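You operate a simulated robot arm through the tools that you are given. There is no shell and no other tool. Be economical: measure what you need, move in short steps, check, and stop when the job is done.

You are at the controls of a simulated robot arm. One attempt, no reset.

JOB
Swap the clogged filter for the clean one, with the line shut and bled.
Fine: stop valve shut, bleed open, line gauge at nought before the clamp; old filter in the grey holder; clamp and bleed shut.

The check looks at the end state, three seconds after you hand in, the way a careful person would. Anything else that was tipped, shoved, dropped, spilled or broken makes it a failure.

ROBOT AND FRAMES
A 7-joint arm with a two-finger parallel gripper on a trunk, on a base that drives. Base frame: it is fixed to the floor where the robot stands at the start and does not move with it; the origin is under the middle of the robot, x ahead of it, y to its left, z up. Lengths are in mm, angles in degrees, forces in N, time in s.
With the tool pointing down near the work surface it reaches from about 100 to 680 mm from the robot's upright axis, wherever it stands. Its first joint turns from -166.0 to 166.0 degrees. Places, roughly: bleed valve [400, 500, 1200]; cream filter holder [400, 300, 600]; grey filter holder [400, 100, 600]; line gauge [500, 400, 1200]; stop valve [400, 0, 1100]; strainer [500, 300, 1100]; strainer clamp [500, 300, 1200]. Payload 3.43 kg.
The tool frame sits at the grasp point between the pads (the TCP): z along the fingers, y along the line on which they close. The tips reach 34 mm beyond it. The gripper opens to 128 mm. The fingers are 24 mm wide and 12 mm thick; the gripper's body (48 by 130 mm) begins 96 mm behind the TCP.
Orientation is that of the tool frame in the base frame, as a unit quaternion [x, y, z, w]. With the fingers straight down and closing along the base's y, the tool's x points along the base's -x, its y along +y and its z along -z.

CONTROLS
- The arm moves only by the tool arm_command. Its argument "series" is a list of rows, each a list of 7 numbers: the finger opening in mm, from 0 to 128, then the shift along the tool's x, y, z in mm, then the turn, a rotation vector about the tool's x, y, z in degrees. In form: [[fingers, dx, dy, dz, wx, wy, wz], ...]. A call has 1 to 20 rows; each row is the pose to reach, as a shift and turn from the pose commanded when the call began, along the tool's axes at that moment. Each row takes 0.2 s and may step no farther than 50 mm and 8.6 degrees from the row before; otherwise, or with a gripper value out of range, the whole call is refused. Where a pose cannot be reached the arm comes as near as it can. A force on the tool above 40 N (or 10 N above the force at the start of the call, whichever is more), or a blocked arm, ends the call early, and 0.2 s more pass. The fingers move at their own pace (about 108 mm/s each) and stop on an object; they squeeze with about 41 N. The grip force told is the motor's: it shows also when the fingers shut on nothing. Time passes only in rows, and 0.2 s behind the last, so rows that repeat a pose let the fingers close. The reply holds the time, the measured pose of the TCP, the force on the tool along the base axes, the opening and the grip force, in the units named above and with some noise, with the torque about the TCP (base axes, N m) and any sound that the robot's microphone picked up.
- Cameras (640 x 400 px; columns grow to the right, rows downward): "scene" is now at [-2.9, 167.3, 1579.2]; the picture's right is [0.29, -0.96, 0.00], its down [-0.46, -0.14, -0.88] and it looks along [0.84, 0.25, -0.48] (base axes); focal length 214 px, centre (320, 200). "wrist" rides on the gripper at [76, -11, -160] in the tool frame; the picture's right is [0.15, 0.99, 0.00], its down [-0.88, 0.13, -0.46] and it looks along [-0.45, 0.07, 0.89] (tool axes); focal length 234 px, centre (320, 200). There is no depth. A picture from a camera that has moved, and an enlarged one, comes with that camera's place and axes in the base frame and with its lens.
- capture(camera): a new picture of that camera. The clock stands still meanwhile.
- lift_body(by): slides the trunk up (or, below 0, down) by that many mm; the arm and the scene camera ride with it, the base frame stays. It gives what a move gives, with no picture.
- steer(legs): drives the robot by 1 to 6 legs, each [ahead, left, turn to the left] in mm, mm and degrees, along the robot's own axes; the way and the turn of a leg run together, so that a leg with both is an arc; at most 1500 mm and 180 degrees a leg. The arm and the cameras ride along, it lands a little off, and it stops where it bumps. It gives what a move gives.
- head_to(pan, tilt): turns the head with the scene camera to pan (to the left, within 86 degrees either way) and tilt (down, from -29 to 69), counted from straight ahead of the robot. It gives what a move gives.
- enlarge(camera, box): a new picture of the part [left, top, right, bottom] of that camera's present view, enlarged. The clock stands still meanwhile.
- sign_off(): hands the job in; it is judged then, once.

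Go step by step. Nothing tells you exact positions but the pictures and the camera data: compare them with the known pose of the tool, close in by small moves and look again before you grip or let go. The budget is 120 turns and 78 pictures, counting those below and the enlarged ones. Unless the task says otherwise, let go and move clear before handing in, and close with one line.

The tools are called after "Call:" as a command line: name --pt "numbers of a row" for each row, then --argument value for the rest, lists and objects as JSON in quotes. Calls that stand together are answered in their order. arm_command: Moves the arm, as the interface text tells. Its arguments: {"type":"object","properties":{"series":{"type":"array","items":{"type":"array","items":{"type":"number"}}}},"required":["series"]} The other tools are called the same way: lift_body (by) slides the trunk up or down; steer (legs) drives the base; head_to (pan, tilt) turns the head that bears the scene camera; capture (camera) takes a picture; enlarge (camera, box) takes an enlarged picture of a part of a camera's view; sign_off () hands the job in.

At the start:

```text
time_s: 0.0
ee_pos: [334.6, 91.5, 1503.1]
tool_rot: [0.001, 1.0, 0.002, 0.002]
contact_force: [0.5, -0.5, 0.2]
ft_torque: [0.0, -0.01, -0.03]
finger_gap: 128.1
grip_force: 0.0
trunk travel left (down, up): [-275.0, 49.0]
robot x, y, heading: [-3.7, 1.8, 0.1]
head pan, tilt: [16.7, 28.5]
```

scene: 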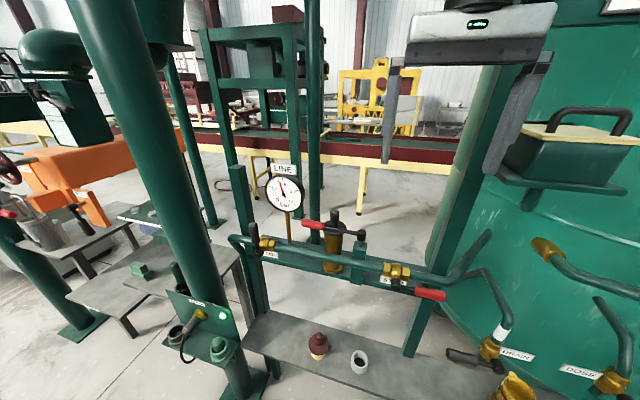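
wrist: 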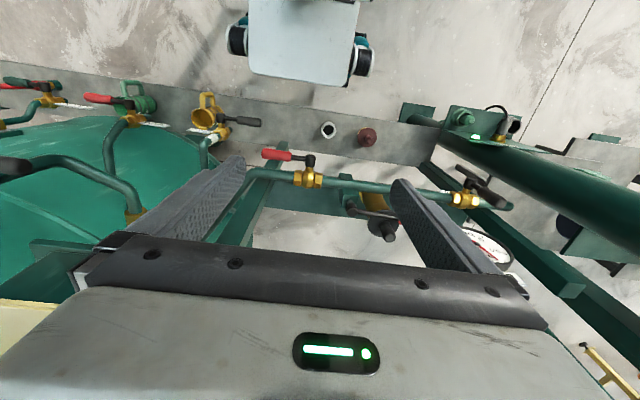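

I see the line with gauge, strainer, a red-handled valve to the right and a black-handled bleed at the left. I'll look closer at each first.

Call:
enlarge --camera "scene" --box '[220, 150, 460, 300]'

Call:
enlarge --camera "scene" --box '[240, 300, 400, 400]'

Call:
enlarge --camera "wrist" --box '[220, 90, 540, 290]'

```text
2.67 times, centred on (340, 225) of scene
camera zoom: at [-2.9, 167.3, 1579.2], right [0.29, -0.96, 0.0], down [-0.46, -0.14, -0.88], along [0.84, 0.25, -0.48], focal length 572 px, centre (267, 133)
```

zoom: 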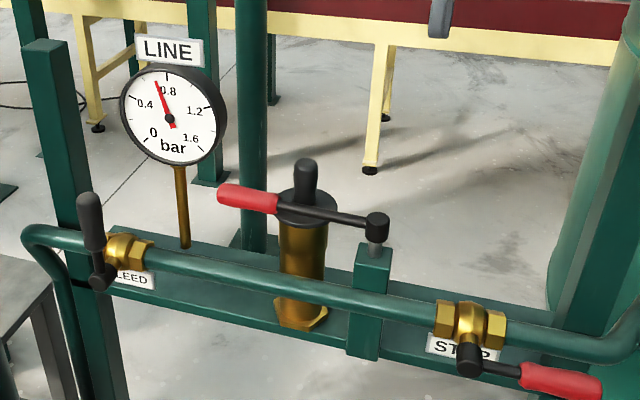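

```text
4.00 times, centred on (320, 350) of scene
camera zoom: at [-2.9, 167.3, 1579.2], right [0.29, -0.96, 0.0], down [-0.46, -0.14, -0.88], along [0.84, 0.25, -0.48], focal length 858 px, centre (320, -400)
```

zoom: 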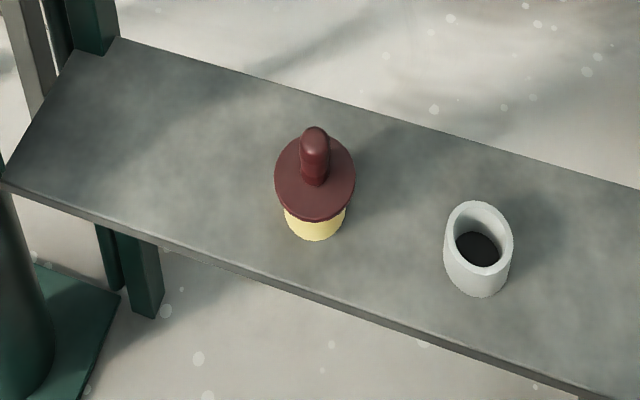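

```text
2.00 times, centred on (380, 190) of wrist
camera zoom: at [257.5, 80.8, 1663.2], right [-0.15, 0.99, 0.0], down [0.88, 0.13, 0.46], along [0.45, 0.07, -0.89], focal length 468 px, centre (200, 220)
```

zoom: 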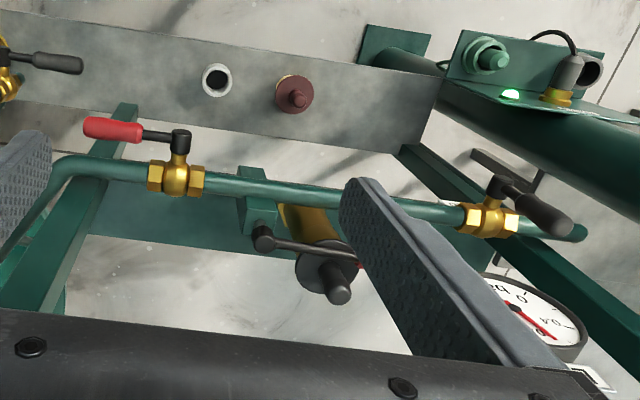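

The bleed handle is upright (shut) at about (433,503,1100–1221). The stop handle lies along the pipe (open), with its hub at (431,86,1113) and tip at y=-29. Next I'll zoom in on the turning stops and the clamp.

Call:
enlarge --camera "scene" --box '[370, 250, 450, 300]'

Call:
enlarge --camera "scene" --box '[290, 200, 378, 255]'

Call:
enlarge --camera "scene" --box '[235, 210, 299, 250]'

```text
8.00 times, centred on (410, 275) of scene
camera zoom: at [-2.9, 167.3, 1579.2], right [0.29, -0.96, 0.0], down [-0.46, -0.14, -0.88], along [0.84, 0.25, -0.48], focal length 1716 px, centre (-400, -400)
```

zoom: 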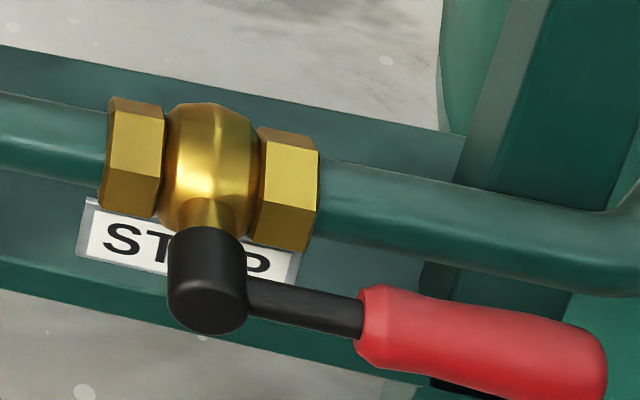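

```text
7.27 times, centred on (334, 228) of scene
camera zoom: at [-2.9, 167.3, 1579.2], right [0.29, -0.96, 0.0], down [-0.46, -0.14, -0.88], along [0.84, 0.25, -0.48], focal length 1560 px, centre (218, 0)
```

zoom: 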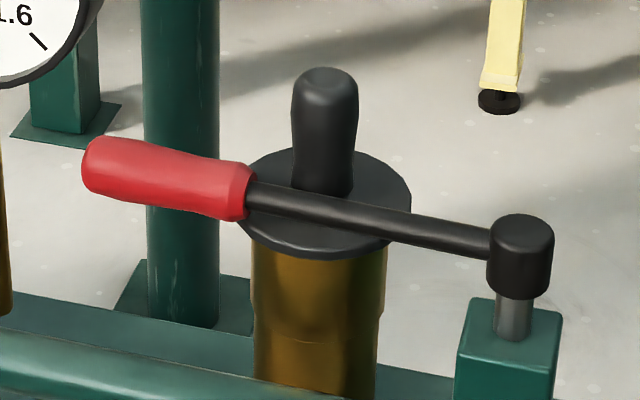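

```text
10.00 times, centred on (267, 230) of scene
camera zoom: at [-2.9, 167.3, 1579.2], right [0.29, -0.96, 0.0], down [-0.46, -0.14, -0.88], along [0.84, 0.25, -0.48], focal length 2145 px, centre (850, -100)
```

zoom: 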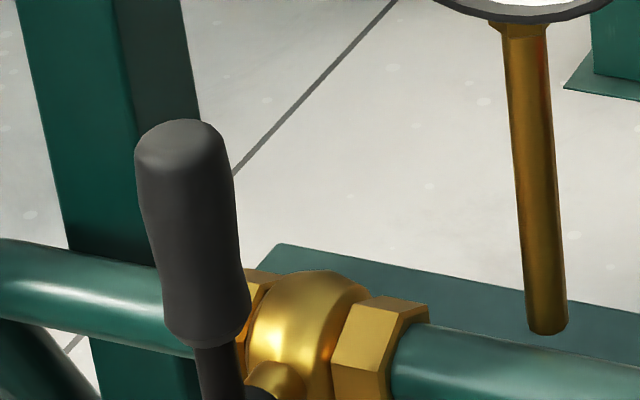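

The axes are clear now: the stop handle turns in the y–z plane and the clamp swings about a vertical pin at (506,194). I'll close the fingers and turn the tool to point forward while still high up.

Call:
arm_command --pt "0 -10 0 0 0 -8 0" --pt "0 -20 0 0 0 -16 0" --pt "0 -30 0 0 0 -24 0" --pt "0 -40 0 0 0 -32 0" --pt "0 -50 0 0 0 -40 0" --pt "0 -60 0 0 0 -48 0" --pt "0 -70 0 0 0 -56 0" --pt "0 -80 0 0 0 -64 0" --pt "0 -90 0 0 0 -72 0" --pt "0 -95 0 0 0 -80 0" --pt "0 -100 0 0 0 -88 0" --pt "0 -100 0 0 0 -90 0"

```text
time_s: 2.3
ee_pos: [433.7, -11.5, 1507.2]
tool_rot: [0.104, 0.752, -0.002, 0.651]
contact_force: [0.0, 0.1, -0.7]
ft_torque: [-0.01, 0.01, 0.05]
finger_gap: 0.1
grip_force: 33.4
trunk travel left (down, up): [-275.0, 49.0]
robot x, y, heading: [-2.8, 0.9, -0.2]
head pan, tilt: [16.7, 28.5]
stopped in row 11: the arm was blocked; the commanded pose is now the measured one
```

The arm reached nearly horizontal before hitting a limit. I'll lower the trunk so that the arm works at a better height.

Call:
lift_body --by -200

Call:
capture --camera "scene"

```text
time_s: 4.5
ee_pos: [434.1, -11.6, 1306.1]
tool_rot: [0.104, 0.752, -0.004, 0.65]
contact_force: [-0.8, 0.0, -0.3]
ft_torque: [-0.02, 0.0, 0.01]
finger_gap: 0.1
grip_force: 33.4
trunk travel left (down, up): [-75.0, 249.0]
robot x, y, heading: [2.2, -0.2, -0.0]
head pan, tilt: [16.7, 28.5]
```

```text
69 pictures are left
camera scene: at [-4.8, 175.3, 1383.2], right [0.37, -0.93, 0.0], down [-0.41, -0.16, -0.9], along [0.83, 0.33, -0.44], focal length 214 px, centre (320, 200)
```

scene: 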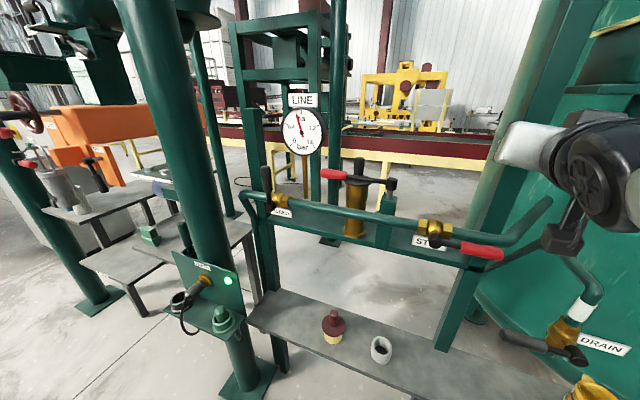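

The camera is now looking from lower down. I'll square up the tool (pointing +x) and bring it to above the stop handle.

Call:
arm_command --pt "0 20 -2 -10 -3 -2.8 -2.7" --pt "0 41 -5 -20 -6 -5.5 -5.4" --pt "0 61 -7 -30.5 -8.7 -8.2 -8.1" --pt "0 61 -7 -30.5 -8.7 -8.2 -8.1"

```text
time_s: 5.5
ee_pos: [396.6, -4.1, 1253.1]
tool_rot: [-0.002, 0.708, 0.0, 0.706]
contact_force: [-0.8, 0.5, -0.2]
ft_torque: [-0.02, -0.04, 0.01]
finger_gap: 0.0
grip_force: 33.2
trunk travel left (down, up): [-75.0, 249.0]
robot x, y, heading: [-0.5, -1.6, -0.2]
head pan, tilt: [16.7, 28.5]
```

The orientation is right, so I'll descend to just above the handle and look.

Call:
arm_command --pt "0 40 0 4 0 0 0" --pt "0 80 2 9 0 0 0" --pt "0 93 4 9 0 0 0" --pt "0 93 4 9 0 0 0"

Call:
enlarge --camera "scene" --box '[380, 150, 620, 300]'

Call:
capture --camera "wrist"

```text
time_s: 6.5
ee_pos: [449.1, -0.3, 1215.3]
tool_rot: [-0.002, 0.708, 0.001, 0.706]
contact_force: [-0.3, -0.3, -0.6]
ft_torque: [-0.01, 0.03, -0.02]
finger_gap: 0.0
grip_force: 32.7
out of reach, approached as far as the arm can: row 1, 2, 3, 4
trunk travel left (down, up): [-75.0, 249.0]
robot x, y, heading: [-3.5, 0.1, -0.1]
head pan, tilt: [16.7, 28.5]
```

```text
2.67 times, centred on (500, 225) of scene
camera zoom: at [-3.0, 167.2, 1379.2], right [0.29, -0.96, 0.0], down [-0.46, -0.14, -0.88], along [0.84, 0.25, -0.48], focal length 572 px, centre (-160, 133)
```

zoom: 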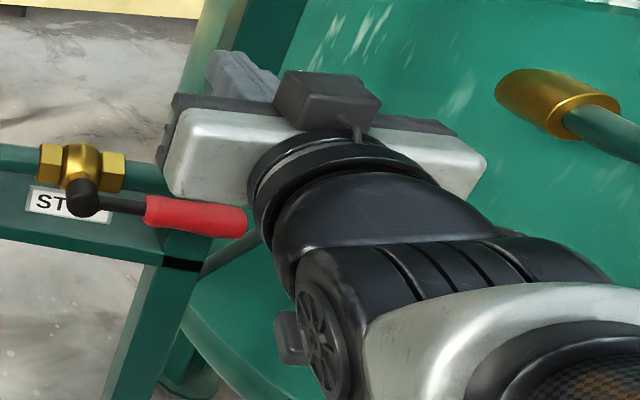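

```text
67 pictures are left
camera wrist: at [290.9, -12.1, 1140.4], right [0.0, 0.99, -0.15], down [-0.45, 0.13, 0.88], along [0.89, 0.07, 0.45], focal length 234 px, centre (320, 200)
```

wrist: 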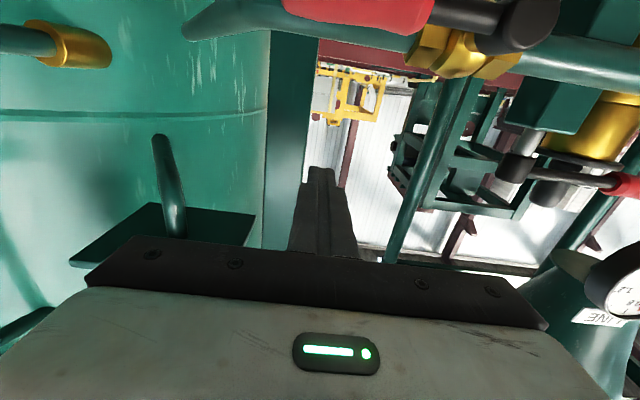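

At this height the tool is too close to the body, so I need the base further back. I'll back off 180 mm, with the arm riding along.

Call:
steer --legs '[[-180, 0, 0]]'

Call:
arm_command --pt "0 0 0 0 0 0 0"

```text
time_s: 8.0
ee_pos: [266.0, -0.1, 1216.3]
tool_rot: [-0.002, 0.708, 0.001, 0.706]
contact_force: [-0.2, -0.5, 0.3]
ft_torque: [0.0, 0.0, -0.01]
finger_gap: 0.3
grip_force: 32.7
trunk travel left (down, up): [-75.0, 249.0]
robot x, y, heading: [-187.9, 1.6, 0.3]
head pan, tilt: [16.7, 28.5]
```

```text
time_s: 8.4
ee_pos: [265.7, 0.6, 1214.7]
tool_rot: [-0.002, 0.708, 0.001, 0.706]
contact_force: [0.0, -0.2, 0.0]
ft_torque: [0.01, 0.04, 0.01]
finger_gap: 0.2
grip_force: 33.3
trunk travel left (down, up): [-75.0, 249.0]
robot x, y, heading: [-184.8, -3.7, -0.1]
head pan, tilt: [16.7, 28.5]
```

Now I'll move to just above the red grip.

Call:
arm_command --pt "0 0 0 45 0 0 0" --pt "0 0 0 90 0 0 0" --pt "0 20 0 125 0 0 0" --pt "0 45 0 140 0 0 0" --pt "0 55 0 140 0 0 0" --pt "0 55 0 140 0 0 0"

Call:
enlarge --camera "scene" --box '[320, 120, 560, 270]'

Call:
capture --camera "wrist"

```text
time_s: 9.0
ee_pos: [294.5, 20.8, 1319.2]
tool_rot: [-0.029, 0.628, -0.015, 0.778]
contact_force: [0.0, 0.2, -0.2]
ft_torque: [-0.02, 0.02, -0.01]
finger_gap: 0.0
grip_force: 32.7
trunk travel left (down, up): [-75.0, 249.0]
robot x, y, heading: [-183.9, -1.8, 0.2]
head pan, tilt: [16.7, 28.5]
stopped in row 3: the arm was blocked; the commanded pose is now the measured one
```

```text
2.67 times, centred on (440, 195) of scene
camera zoom: at [-188.8, 169.0, 1376.5], right [0.31, -0.95, 0.0], down [-0.48, -0.16, -0.86], along [0.82, 0.27, -0.5], focal length 572 px, centre (0, 213)
```

zoom: 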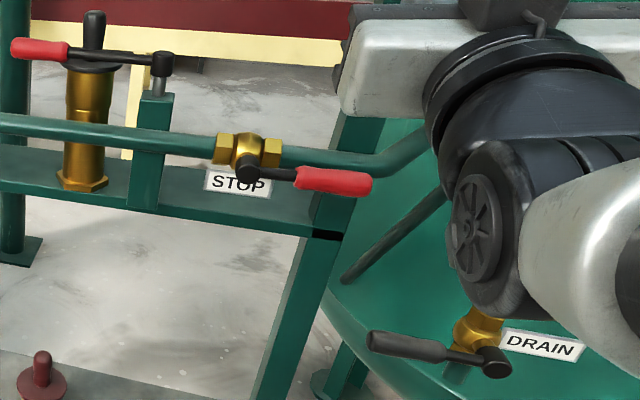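

```text
65 pictures are left
camera wrist: at [155.0, 1.2, 1212.2], right [0.02, 0.98, -0.21], down [-0.63, 0.17, 0.76], along [0.77, 0.11, 0.62], focal length 234 px, centre (320, 200)
```

wrist: 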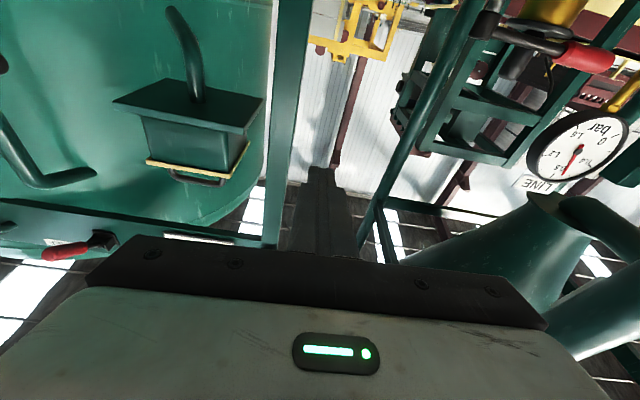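

The arm hit a wrist limit with the fingers level; a 45° downward tilt should suit it better. I'll turn to that tilt and look again.

Call:
arm_command --pt "0 0 0 0 0 8 0.5" --pt "0 0 0 0 0 16 1.1" --pt "0 12 -2 10 -0.1 24 1.6" --pt "0 25 -4 20 -0.1 32 2.2" --pt "0 38 -6 30 -0.2 40 2.7" --pt "0 50 -9 40 -0.2 48 3.3" --pt "0 62 -11 50 -0.3 55 3.8" --pt "0 74 -13 60 -0.3 57.1 3.9" --pt "0 74 -13 60 -0.3 57.1 3.9"

Call:
capture --camera "scene"

```text
time_s: 11.0
ee_pos: [371.6, 1.9, 1256.5]
tool_rot: [0.004, 0.925, 0.0, 0.38]
contact_force: [0.1, 0.2, 0.6]
ft_torque: [0.0, 0.0, 0.02]
finger_gap: 0.3
grip_force: 33.4
trunk travel left (down, up): [-75.0, 249.0]
robot x, y, heading: [-183.0, 0.1, 0.1]
head pan, tilt: [16.7, 28.5]
```

```text
64 pictures are left
camera scene: at [-187.3, 167.2, 1379.2], right [0.29, -0.96, 0.0], down [-0.46, -0.14, -0.88], along [0.84, 0.25, -0.48], focal length 214 px, centre (320, 200)
```

scene: 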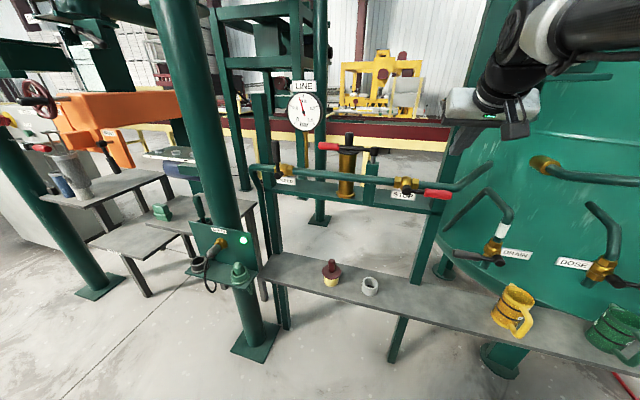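

The 45° posture works, but a shallower 20° tilt gives more clearance from the pipe. I'll drop the trunk, back off a little more, then set the tilt.

Call:
lift_body --by -70

Call:
steer --legs '[[-110, 0, 0]]'

Call:
arm_command --pt "0 0 0 0 0 -8 0" --pt "0 -10 0 10 0 -16 0" --pt "0 -20 0 20 0 -24 0" --pt "0 -30 0 30 0 -25.3 0" --pt "0 -30 0 30 0 -25.3 0"

```text
time_s: 12.1
ee_pos: [370.7, 2.9, 1186.7]
tool_rot: [0.004, 0.925, 0.0, 0.38]
contact_force: [0.3, 0.3, -0.2]
ft_torque: [0.01, 0.0, -0.01]
finger_gap: 0.0
grip_force: 33.2
trunk travel left (down, up): [-5.0, 319.0]
robot x, y, heading: [-184.9, 0.1, -0.2]
head pan, tilt: [16.7, 28.5]
```

```text
time_s: 13.3
ee_pos: [261.4, 2.1, 1186.7]
tool_rot: [0.004, 0.925, 0.0, 0.381]
contact_force: [-0.4, -0.2, 0.8]
ft_torque: [0.04, -0.01, 0.02]
finger_gap: 0.0
grip_force: 33.2
trunk travel left (down, up): [-5.0, 319.0]
robot x, y, heading: [-292.3, 1.3, -0.0]
head pan, tilt: [16.7, 28.5]
```

```text
time_s: 14.5
ee_pos: [303.6, 2.9, 1186.6]
tool_rot: [0.004, 0.819, -0.001, 0.574]
contact_force: [0.0, -0.7, -0.5]
ft_torque: [-0.02, 0.03, 0.01]
finger_gap: 0.0
grip_force: 33.4
trunk travel left (down, up): [-5.0, 319.0]
robot x, y, heading: [-291.1, -1.0, -0.3]
head pan, tilt: [16.7, 28.5]
```

The 20° tilt is reached. I'll extend to just above the red grip.

Call:
arm_command --pt "0 -8 -1 40 0 0 0" --pt "0 -16 -2 80 0 0 0" --pt "0 -23 -3 113 0 0 0" --pt "0 -23 -3 113 0 0 0"

Call:
enlarge --camera "scene" --box '[320, 120, 480, 220]'

Call:
capture --camera "wrist"

```text
time_s: 15.5
ee_pos: [418.2, -1.4, 1171.3]
tool_rot: [0.004, 0.819, -0.001, 0.573]
contact_force: [0.4, 0.2, -0.2]
ft_torque: [0.0, 0.0, 0.01]
finger_gap: 0.0
grip_force: 33.1
trunk travel left (down, up): [-5.0, 319.0]
robot x, y, heading: [-292.5, -0.3, 0.0]
head pan, tilt: [16.7, 28.5]
```

```text
4.00 times, centred on (400, 170) of scene
camera zoom: at [-296.9, 167.2, 1309.2], right [0.29, -0.96, 0.0], down [-0.46, -0.14, -0.88], along [0.84, 0.25, -0.48], focal length 858 px, centre (0, 320)
```

zoom: 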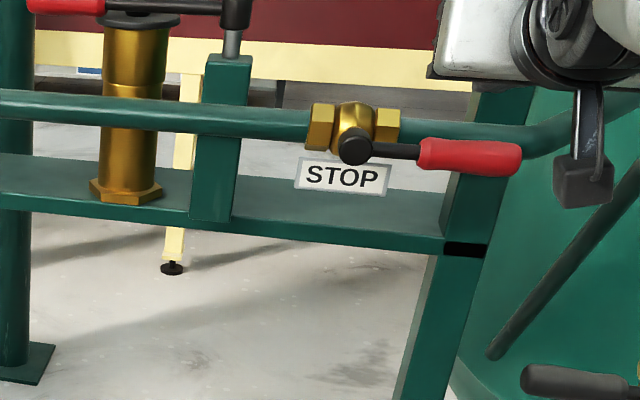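

```text
62 pictures are left
camera wrist: at [241.7, -11.2, 1154.1], right [-0.04, 0.99, -0.13], down [-0.13, 0.13, 0.98], along [0.99, 0.06, 0.12], focal length 234 px, centre (320, 200)
```

wrist: 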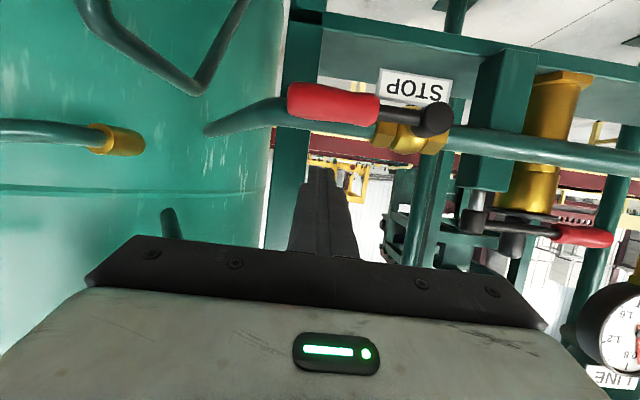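

The closed fingers sit right above the red grip. I'll press down gently to learn which way the handle turns.

Call:
arm_command --pt "0 15 0 5.5 0 0 0" --pt "0 26 0 9.6 0 0 0" --pt "0 33 -1 12 0 0 0" --pt "0 40 -2 14.5 0 0 0" --pt "0 47 -3 17 0 0 0" --pt "0 54 -3 19.5 0 0 0" --pt "0 54 -3 19.5 0 0 0"

Call:
enlarge --camera "scene" --box '[320, 120, 480, 220]'

```text
time_s: 16.9
ee_pos: [420.9, -2.4, 1131.5]
tool_rot: [0.004, 0.808, -0.001, 0.589]
contact_force: [5.9, -0.4, 7.6]
ft_torque: [0.01, -0.26, 0.1]
finger_gap: 0.4
grip_force: 32.6
trunk travel left (down, up): [-5.0, 319.0]
robot x, y, heading: [-296.1, -0.6, -0.2]
head pan, tilt: [16.7, 28.5]
stopped in row 6: the force on the tool passed its limit at 43 N (the readings are from after the stop); the commanded pose is now the measured one
```

```text
4.00 times, centred on (400, 170) of scene
camera zoom: at [-297.1, 167.3, 1308.8], right [0.29, -0.96, 0.0], down [-0.46, -0.14, -0.88], along [0.84, 0.25, -0.48], focal length 858 px, centre (0, 320)
```

zoom: 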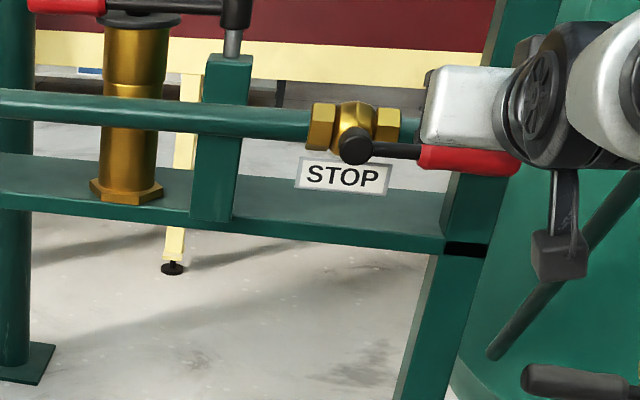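

Downward it meets a hard stop, so it must close upward. I'll come off, go round below the handle and lift it.

Call:
arm_command --pt "0 -19 0 -6 0 0 0" --pt "0 -10 0 -35 0 0 0" --pt "0 -1 0 -63 0 0 0" --pt "0 33 0 -52 0 0 0" --pt "0 68 0 -41 0 0 0" --pt "0 59 0 -14 0 0 0" --pt "0 50.4 0 13 0 0 0" --pt "0 50.4 0 13 0 0 0"

Call:
enlarge --camera "scene" --box '[320, 120, 480, 220]'

```text
time_s: 18.7
ee_pos: [417.5, -1.7, 1075.2]
tool_rot: [0.002, 0.81, 0.001, 0.586]
contact_force: [0.0, -0.8, -0.2]
ft_torque: [-0.02, -0.02, -0.01]
finger_gap: 0.0
grip_force: 33.7
trunk travel left (down, up): [-5.0, 319.0]
robot x, y, heading: [-291.6, 0.6, -0.1]
head pan, tilt: [16.7, 28.5]
```

```text
4.00 times, centred on (400, 170) of scene
camera zoom: at [-297.0, 167.3, 1309.2], right [0.29, -0.96, 0.0], down [-0.46, -0.14, -0.88], along [0.84, 0.25, -0.48], focal length 858 px, centre (0, 320)
```

zoom: 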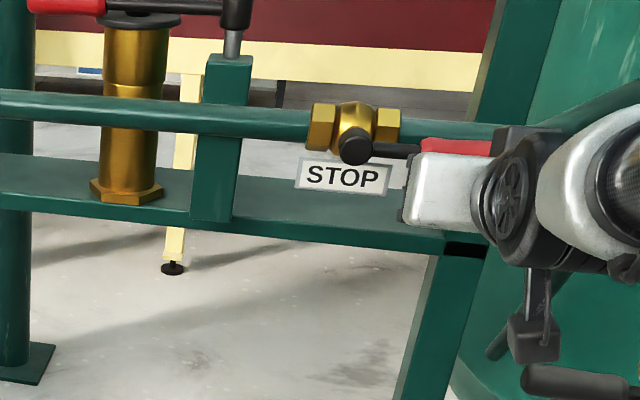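

Now I'll lift along the arc, first to about 30° to see whether it gives.

Call:
arm_command --pt "0 -17 0 -5.6 0 0 0" --pt "0 -24 -1 -8 0 0 0" --pt "0 -31 -1.5 -10 0 0 0" --pt "0 -38 -1.8 -12.4 0 0 0" --pt "0 -44.7 -2 -14.7 0 0 0" --pt "0 -52 -1.5 -17 0 0 0" --pt "0 -58.7 -1 -19.3 0 0 0" --pt "0 -58.7 -1 -19.3 0 0 0"

Call:
enlarge --camera "scene" --box '[320, 120, 480, 220]'

```text
time_s: 20.5
ee_pos: [414.7, -4.6, 1137.7]
tool_rot: [0.003, 0.81, 0.001, 0.586]
contact_force: [0.1, 0.0, -1.1]
ft_torque: [-0.02, 0.03, 0.0]
finger_gap: 0.0
grip_force: 32.7
trunk travel left (down, up): [-5.0, 319.0]
robot x, y, heading: [-294.0, -0.8, -0.2]
head pan, tilt: [16.7, 28.5]
```

```text
4.00 times, centred on (400, 170) of scene
camera zoom: at [-296.9, 167.3, 1309.2], right [0.29, -0.96, 0.0], down [-0.46, -0.14, -0.88], along [0.84, 0.25, -0.48], focal length 858 px, centre (0, 320)
```

zoom: 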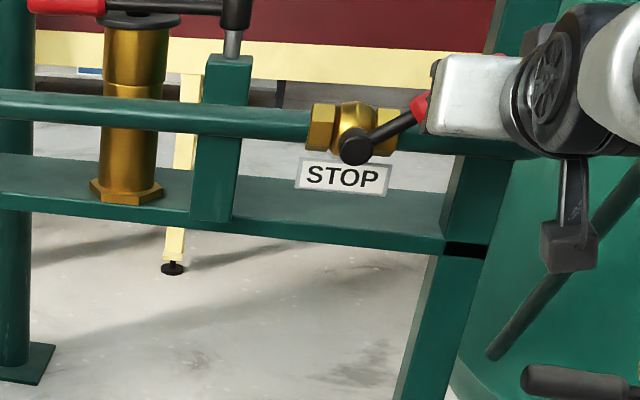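

It rises. I'll continue to upright.

Call:
arm_command --pt "0 -13.5 5 -4 0 0 0" --pt "0 -26.8 13 -8 0 0 0" --pt "0 -39.6 23 -12 0 0 0" --pt "0 -45 29 -13.5 0 0 0" --pt "0 -50.2 36 -15 0 0 0" --pt "0 -58.2 50 -18 0 0 0" --pt "0 -61 58 -19 0 0 0" --pt "0 -63.8 66 -20 0 0 0" --pt "0 -64 71 -20 0 0 0" --pt "0 -64 75 -20 0 0 0"

Call:
enlarge --camera "scene" --box '[320, 100, 480, 200]'

```text
time_s: 22.7
ee_pos: [418.3, 62.9, 1205.3]
tool_rot: [0.008, 0.811, -0.004, 0.585]
contact_force: [-3.7, -24.4, -3.6]
ft_torque: [-0.42, 0.13, -0.41]
finger_gap: 0.0
grip_force: 33.4
trunk travel left (down, up): [-5.0, 319.0]
robot x, y, heading: [-293.9, -4.0, -0.1]
head pan, tilt: [16.7, 28.5]
```

```text
4.00 times, centred on (400, 150) of scene
camera zoom: at [-296.9, 164.6, 1309.5], right [0.29, -0.96, 0.0], down [-0.46, -0.13, -0.88], along [0.84, 0.25, -0.48], focal length 858 px, centre (0, 400)
```

zoom: 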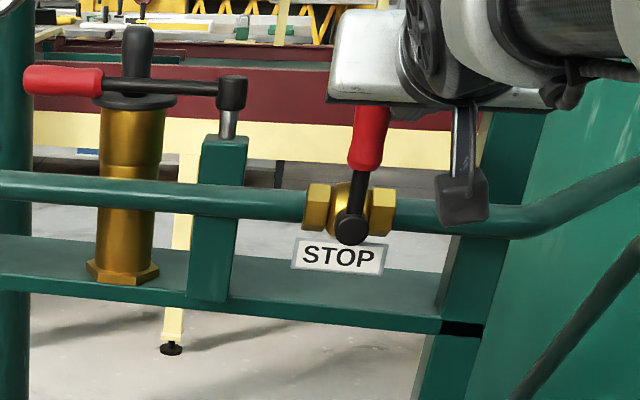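

The stop handle is upright and hard against its stop, so it is shut. I'll back the arm off and look at the left side before driving there.

Call:
arm_command --pt "0 0 -25 0 0 0 0" --pt "0 0 -25 -40 0 0 0" --pt "0 0 -25 -80 0 0 0" --pt "0 -10 -25 -120 0 0 0" --pt "0 -20 -25 -160 0 0 0"

Call:
head_to --pan 40 --tilt 30

Call:
capture --camera "scene"

```text
time_s: 23.9
ee_pos: [270.1, 46.4, 1274.7]
tool_rot: [0.002, 0.81, 0.001, 0.586]
contact_force: [0.5, 0.4, 0.1]
ft_torque: [-0.02, -0.02, 0.0]
finger_gap: 0.0
grip_force: 33.0
trunk travel left (down, up): [-5.0, 319.0]
robot x, y, heading: [-294.3, -2.2, -0.2]
head pan, tilt: [16.7, 28.5]
```

```text
time_s: 24.8
ee_pos: [271.6, 47.3, 1273.9]
tool_rot: [0.003, 0.81, 0.001, 0.586]
contact_force: [0.3, -0.1, -0.6]
ft_torque: [0.03, -0.02, -0.01]
finger_gap: 0.0
grip_force: 32.8
trunk travel left (down, up): [-5.0, 319.0]
robot x, y, heading: [-290.6, 3.9, -0.0]
head pan, tilt: [40.0, 30.0]
```

```text
57 pictures are left
camera scene: at [-314.9, 199.3, 1306.9], right [0.64, -0.77, 0.0], down [-0.38, -0.32, -0.87], along [0.66, 0.56, -0.5], focal length 214 px, centre (320, 200)
```

scene: 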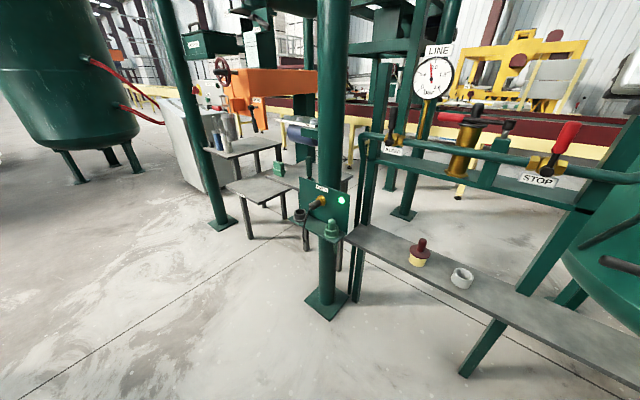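

The floor to the left is clear and the stop valve is visibly upright. I'll drive left to face the bleed and the strainer.

Call:
steer --legs '[[0, 360, 0]]'

Call:
head_to --pan 5 --tilt 25

Call:
capture --camera "scene"

Call:
capture --camera "wrist"

```text
time_s: 28.8
ee_pos: [270.8, 405.6, 1273.5]
tool_rot: [0.002, 0.81, 0.001, 0.586]
contact_force: [0.6, -0.1, -0.2]
ft_torque: [0.0, -0.01, 0.03]
finger_gap: 0.0
grip_force: 33.6
trunk travel left (down, up): [-5.0, 319.0]
robot x, y, heading: [-299.1, 361.0, 0.1]
head pan, tilt: [40.0, 30.0]
```

```text
time_s: 29.8
ee_pos: [270.5, 406.8, 1273.4]
tool_rot: [0.002, 0.81, 0.001, 0.586]
contact_force: [0.1, 0.2, -0.3]
ft_torque: [0.0, -0.03, 0.01]
finger_gap: 0.0
grip_force: 33.2
trunk travel left (down, up): [-5.0, 319.0]
robot x, y, heading: [-295.4, 358.4, 0.1]
head pan, tilt: [5.0, 25.0]
```

```text
56 pictures are left
camera scene: at [-293.1, 507.4, 1314.8], right [0.09, -1.0, 0.0], down [-0.42, -0.04, -0.91], along [0.9, 0.08, -0.42], focal length 214 px, centre (320, 200)
```

scene: 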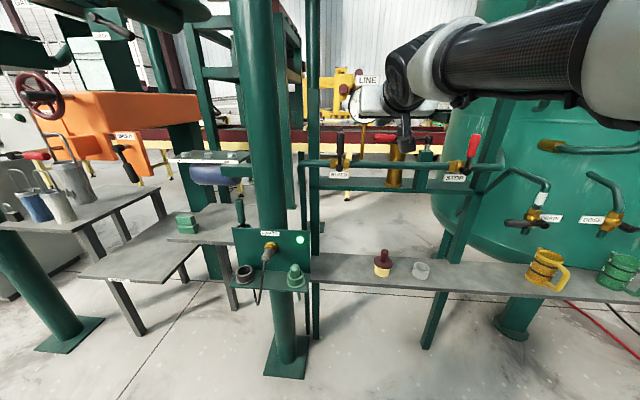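

```text
55 pictures are left
camera wrist: at [95.4, 395.8, 1251.5], right [-0.04, 0.99, -0.14], down [-0.16, 0.13, 0.98], along [0.99, 0.06, 0.15], focal length 234 px, centre (320, 200)
```

wrist: 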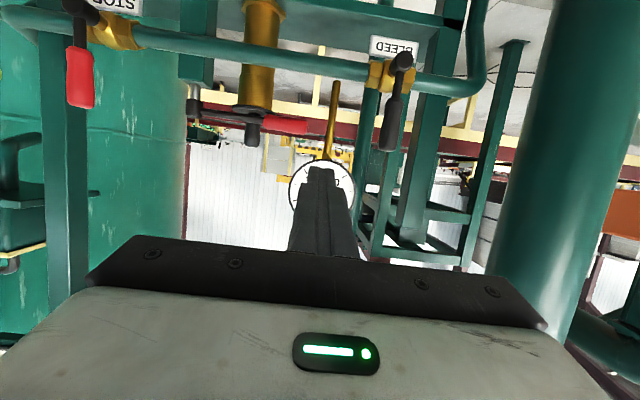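

The bleed handle stands at y≈502 and z 1100–1220, as computed. I'll place the fingers on its left side and try pushing toward -y.

Call:
arm_command --pt "0 16 35 18 0 0 0" --pt "0 32 70 36 0 0 0" --pt "0 48 105 54 0 0 0" --pt "0 63 138 73 0 0 0" --pt "0 48 138 118 0 0 0" --pt "0 33 138 164 0 0 0" --pt "0 33 138 164 0 0 0"

Call:
enlarge --camera "scene" --box '[270, 100, 430, 200]'

Call:
capture --camera "wrist"

```text
time_s: 31.4
ee_pos: [417.7, 542.1, 1192.2]
tool_rot: [0.002, 0.81, 0.001, 0.586]
contact_force: [-0.2, 0.1, 0.2]
ft_torque: [0.02, -0.05, 0.01]
finger_gap: 0.2
grip_force: 33.1
trunk travel left (down, up): [-5.0, 319.0]
robot x, y, heading: [-294.1, 358.9, 0.2]
head pan, tilt: [5.0, 25.0]
```

```text
4.00 times, centred on (350, 150) of scene
camera zoom: at [-293.0, 507.3, 1314.8], right [0.09, -1.0, 0.0], down [-0.42, -0.04, -0.91], along [0.9, 0.08, -0.42], focal length 858 px, centre (200, 400)
```

zoom: 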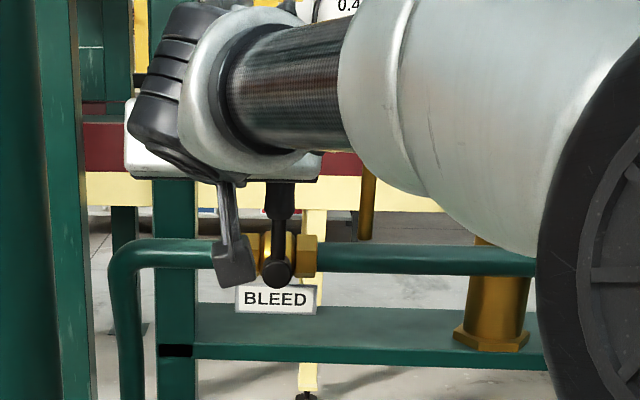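

```text
53 pictures are left
camera wrist: at [242.8, 532.5, 1169.4], right [-0.04, 0.99, -0.14], down [-0.16, 0.13, 0.98], along [0.99, 0.06, 0.15], focal length 234 px, centre (320, 200)
```

wrist: 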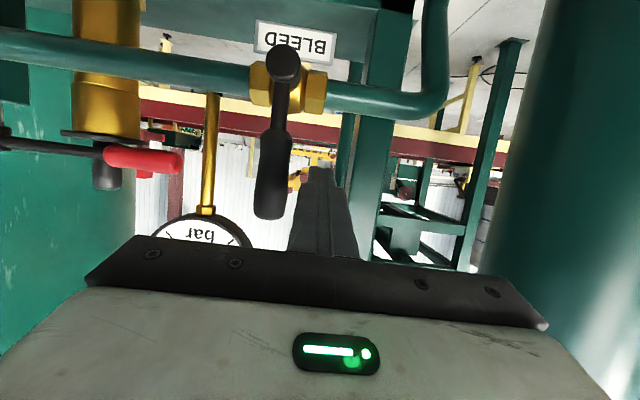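

The fingers are beside the handle. I'll push toward -y gently.

Call:
arm_command --pt "0 0 -10 0 0 0 0" --pt "0 0 -17 0 0 0 0" --pt "0 0 -23 0 0 0 0" --pt "0 0 -29 0 0 0 0" --pt "0 0 -35 0 0 0 0" --pt "0 0 -35 0 0 0 0"

Call:
enlarge --camera "wrist" --box '[160, 0, 480, 200]'

```text
time_s: 32.6
ee_pos: [414.8, 525.9, 1191.8]
tool_rot: [-0.008, 0.809, 0.012, 0.587]
contact_force: [2.2, 7.5, -2.5]
ft_torque: [0.03, 0.06, 0.22]
finger_gap: 0.0
grip_force: 33.3
trunk travel left (down, up): [-5.0, 319.0]
robot x, y, heading: [-294.4, 358.6, -0.0]
head pan, tilt: [5.0, 25.0]
stopped in row 6: the force on the tool passed its limit at 42 N (the readings are from after the stop); the commanded pose is now the measured one
```

```text
2.00 times, centred on (320, 100) of wrist
camera zoom: at [240.2, 511.0, 1168.6], right [-0.07, 0.99, -0.13], down [-0.16, 0.12, 0.98], along [0.98, 0.09, 0.15], focal length 468 px, centre (320, 400)
```

zoom: 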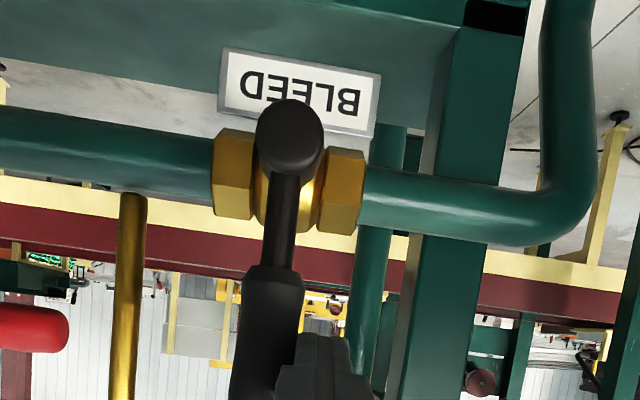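

That side is a hard stop, so the bleed opens toward +y. I'll go round to the right-hand side of the handle.

Call:
arm_command --pt "0 0 12 0 1.7 0 0" --pt "0 0 12 -40 1.7 0 0" --pt "0 0 5 -75 1.7 0 0" --pt "0 0 -30 -75 1.7 0 0" --pt "0 0 -63 -75 1.7 0 0" --pt "0 0 -63 -35 1.7 0 0" --pt "0 0 -63 3 1.7 0 0" --pt "0 0 -63 3 1.7 0 0"

Call:
capture --camera "wrist"

```text
time_s: 34.4
ee_pos: [418.7, 460.4, 1190.1]
tool_rot: [0.004, 0.809, -0.002, 0.587]
contact_force: [0.2, 1.2, 0.4]
ft_torque: [0.01, 0.0, -0.01]
finger_gap: 0.1
grip_force: 32.6
trunk travel left (down, up): [-5.0, 319.0]
robot x, y, heading: [-290.9, 354.7, 0.3]
head pan, tilt: [5.0, 25.0]
```

```text
51 pictures are left
camera wrist: at [243.2, 450.7, 1167.5], right [-0.04, 0.99, -0.14], down [-0.16, 0.13, 0.98], along [0.99, 0.06, 0.15], focal length 234 px, centre (320, 200)
```

wrist: 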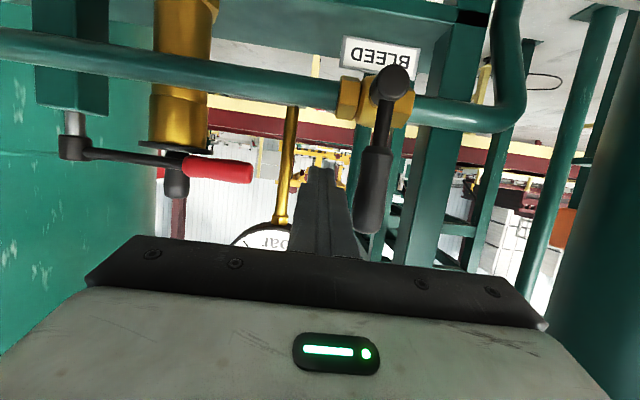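

I'll push toward +y along the arc, to about 50° first.

Call:
arm_command --pt "0 -1 12 0 0 0 0" --pt "0 -1 19 0 0 0 0" --pt "0 -2 26 -1 0 0 0" --pt "0 -3 33 -1 0 0 0" --pt "0 -4 47 -1 0 0 0" --pt "0 -2 60 -0.6 0 0 0" --pt "0 7.6 69.6 2.5 0 0 0" --pt "0 18 76.3 5.9 0 0 0" --pt "0 18 76.3 5.9 0 0 0"

Call:
capture --camera "wrist"

```text
time_s: 36.4
ee_pos: [418.1, 537.1, 1171.0]
tool_rot: [0.003, 0.809, -0.002, 0.587]
contact_force: [0.8, 0.4, 2.6]
ft_torque: [0.02, -0.06, 0.0]
finger_gap: 0.0
grip_force: 32.7
trunk travel left (down, up): [-5.0, 319.0]
robot x, y, heading: [-293.9, 356.8, 0.4]
head pan, tilt: [5.0, 25.0]
```

```text
50 pictures are left
camera wrist: at [243.5, 527.2, 1148.9], right [-0.04, 0.99, -0.14], down [-0.16, 0.13, 0.98], along [0.99, 0.06, 0.15], focal length 234 px, centre (320, 200)
```

wrist: 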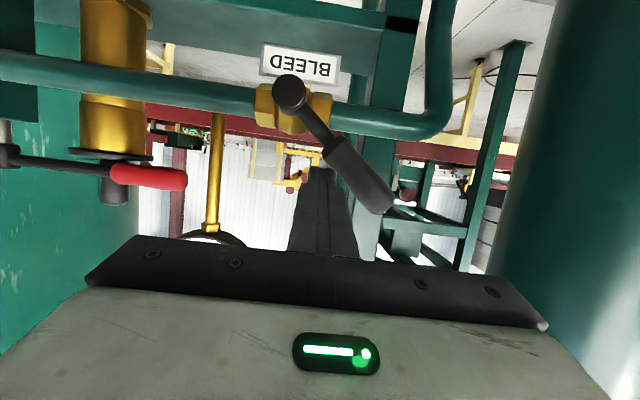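

It's turning, and there is room beside the post. I'll finish the turn down to horizontal.

Call:
arm_command --pt "0 10.5 6 3.5 0 0 0" --pt "0 18 14.5 6 0 0 0" --pt "0 27.6 22 9 0 0 0" --pt "0 33 25 11 0 0 0" --pt "0 38 27.3 12.5 0 0 0" --pt "0 43 28 14 0 0 0" --pt "0 46 28 15 0 0 0"

Call:
capture --camera "wrist"

Call:
enlarge --camera "scene" --box '[270, 50, 430, 150]'

```text
time_s: 38.0
ee_pos: [418.9, 562.2, 1131.2]
tool_rot: [0.004, 0.806, -0.001, 0.592]
contact_force: [10.7, 0.4, 28.8]
ft_torque: [-0.13, -0.79, -0.26]
finger_gap: 0.0
grip_force: 33.0
trunk travel left (down, up): [-5.0, 319.0]
robot x, y, heading: [-297.3, 359.2, -0.1]
head pan, tilt: [5.0, 25.0]
```

```text
49 pictures are left
camera wrist: at [245.1, 553.6, 1106.2], right [-0.04, 0.99, -0.14], down [-0.17, 0.13, 0.98], along [0.98, 0.06, 0.16], focal length 234 px, centre (320, 200)
```

wrist: 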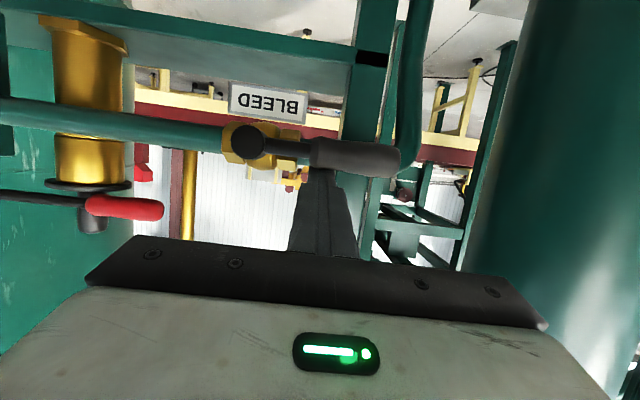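

```text
4.00 times, centred on (350, 100) of scene
camera zoom: at [-294.2, 507.3, 1315.4], right [0.09, -1.0, 0.0], down [-0.42, -0.04, -0.91], along [0.9, 0.08, -0.42], focal length 858 px, centre (200, 600)
```

zoom: 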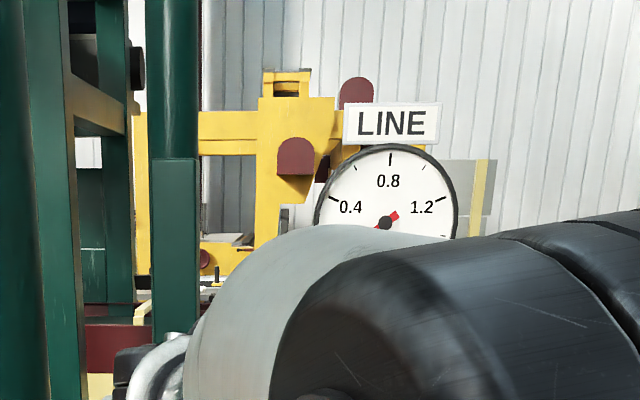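

The bleed handle now lies along the pipe. I'll lift off, retract and read the gauge.

Call:
arm_command --pt "0 -25 0 -8 0 0 0" --pt "0 -25 -10 -50 0 0 0" --pt "0 -35 -40 -95 0 0 0" --pt "0 -45 -80 -130 0 0 0" --pt "0 -45 -120 -150 0 0 0" --pt "0 -45 -160 -170 0 0 0" --pt "0 -45 -200 -170 0 0 0"

Call:
enlarge --camera "scene" --box '[300, 50, 460, 150]'

Call:
capture --camera "wrist"

```text
refused: row 3 steps farther than a row can; nothing moved
```

```text
4.00 times, centred on (380, 100) of scene
camera zoom: at [-294.2, 507.3, 1315.4], right [0.09, -1.0, 0.0], down [-0.42, -0.04, -0.91], along [0.9, 0.08, -0.42], focal length 858 px, centre (80, 600)
```

zoom: 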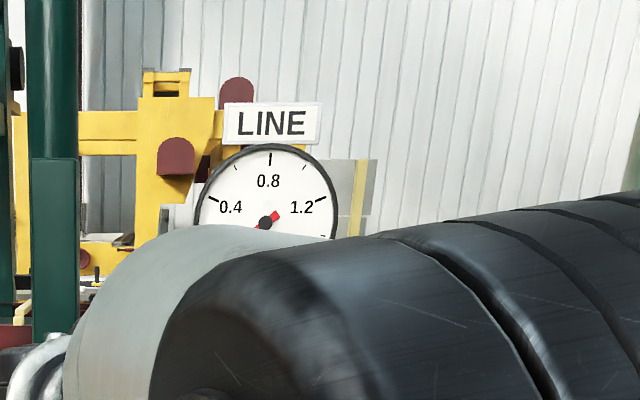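

```text
46 pictures are left
camera wrist: at [245.1, 553.6, 1106.2], right [-0.04, 0.99, -0.14], down [-0.17, 0.13, 0.98], along [0.98, 0.06, 0.16], focal length 234 px, centre (320, 200)
```

wrist: 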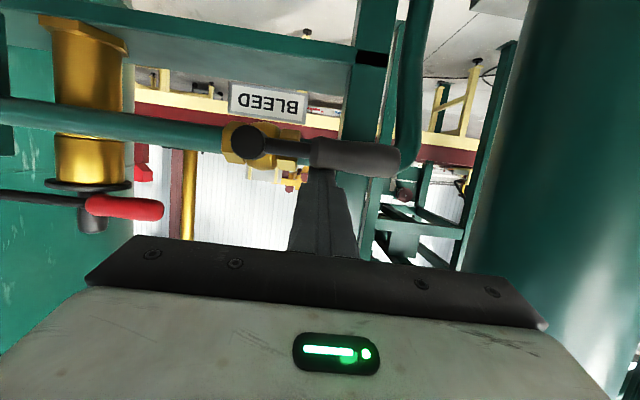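

The call was refused for step size, so I'll redo it with smaller steps.

Call:
arm_command --pt "0 -25 0 -8 0 0 0" --pt "0 -25 -10 -45 0 0 0" --pt "0 -30 -25 -80 0 0 0" --pt "0 -35 -55 -110 0 0 0" --pt "0 -40 -90 -130 0 0 0" --pt "0 -45 -125 -150 0 0 0" --pt "0 -45 -160 -170 0 0 0" --pt "0 -45 -200 -170 0 0 0"

Call:
lift_body --by 160

Call:
capture --camera "scene"

```text
time_s: 39.8
ee_pos: [272.7, 365.3, 1218.9]
tool_rot: [0.002, 0.809, -0.002, 0.588]
contact_force: [0.1, 0.1, -0.5]
ft_torque: [0.02, -0.03, -0.03]
finger_gap: 0.1
grip_force: 33.0
trunk travel left (down, up): [-5.0, 319.0]
robot x, y, heading: [-293.5, 355.9, 0.2]
head pan, tilt: [5.0, 25.0]
```

```text
time_s: 41.6
ee_pos: [273.3, 364.7, 1379.3]
tool_rot: [0.003, 0.809, -0.002, 0.588]
contact_force: [-0.4, -0.1, -0.5]
ft_torque: [-0.04, 0.0, -0.01]
finger_gap: 0.1
grip_force: 32.8
trunk travel left (down, up): [-165.0, 159.0]
robot x, y, heading: [-296.3, 357.8, 0.0]
head pan, tilt: [5.0, 25.0]
```

```text
45 pictures are left
camera scene: at [-293.1, 507.8, 1474.8], right [0.09, -1.0, 0.0], down [-0.42, -0.04, -0.91], along [0.9, 0.08, -0.42], focal length 214 px, centre (320, 200)
```

scene: 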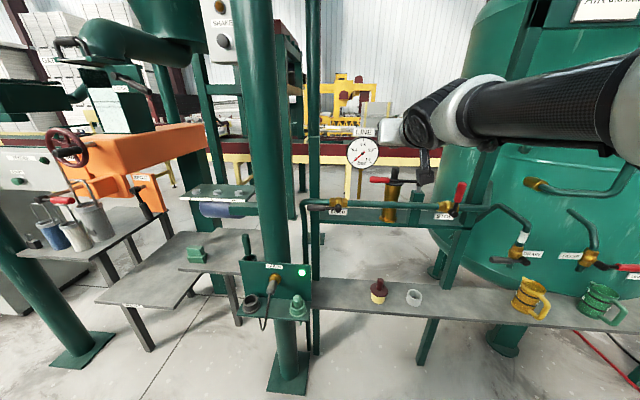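

While the tool is turning I'll check the gauge. Pitch the tool down first.

Call:
enlarge --camera "scene" --box '[322, 120, 402, 170]'

Call:
arm_command --pt "0 0 0 0 0 8 0" --pt "0 0 0 0 0 16 0" --pt "0 0 0 0 0 24 0" --pt "0 0 0 0 0 32 0" --pt "0 0 0 0 0 40 0" --pt "0 0 0 0 0 48 0" --pt "0 0 0 0 0 56 0" --pt "0 0 0 0 0 64 0" --pt "0 0 0 0 0 72 0" --pt "0 0 0 0 0 72 0"

Call:
arm_command --pt "0 0 0 0 0 0 -8" --pt "0 0 0 0 0 0 -16" --pt "0 0 0 0 0 0 -24" --pt "0 0 0 0 0 0 -32" --pt "0 0 0 0 0 0 -40" --pt "0 0 0 0 0 0 -48" --pt "0 0 0 0 0 0 -56" --pt "0 0 0 0 0 0 -64" --pt "0 0 0 0 0 0 -72" --pt "0 0 0 0 0 0 -80" --pt "0 0 0 0 0 0 -88" --pt "0 0 0 0 0 0 -90" --pt "0 0 0 0 0 0 -90"

```text
8.00 times, centred on (362, 145) of scene
camera zoom: at [-293.1, 507.8, 1474.8], right [0.09, -1.0, 0.0], down [-0.42, -0.04, -0.91], along [0.9, 0.08, -0.42], focal length 1716 px, centre (-16, 640)
```

zoom: 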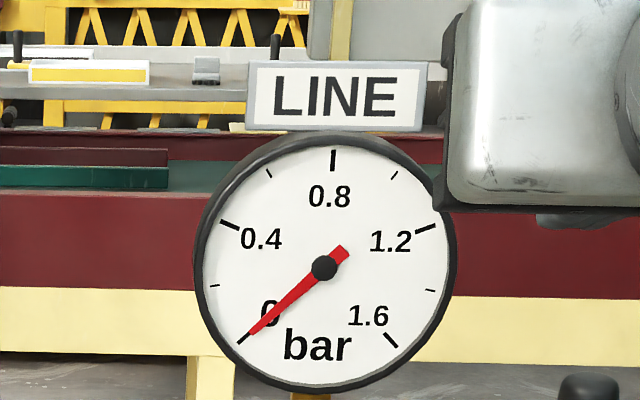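

```text
time_s: 43.8
ee_pos: [222.7, 354.9, 1360.7]
tool_rot: [0.011, 0.999, 0.003, 0.04]
contact_force: [-0.4, 2.8, 0.5]
ft_torque: [-0.29, -0.01, -0.01]
finger_gap: 0.0
grip_force: 33.0
out of reach, approached as far as the arm can: row 8, 9, 10
trunk travel left (down, up): [-165.0, 159.0]
robot x, y, heading: [-294.7, 355.0, 0.2]
head pan, tilt: [5.0, 25.0]
```

```text
time_s: 46.6
ee_pos: [224.2, 356.6, 1359.8]
tool_rot: [-0.701, 0.712, -0.024, 0.031]
contact_force: [-0.7, 0.0, 0.0]
ft_torque: [0.0, -0.03, -0.02]
finger_gap: 0.0
grip_force: 32.9
trunk travel left (down, up): [-165.0, 159.0]
robot x, y, heading: [-298.0, 358.2, -0.0]
head pan, tilt: [5.0, 25.0]
```

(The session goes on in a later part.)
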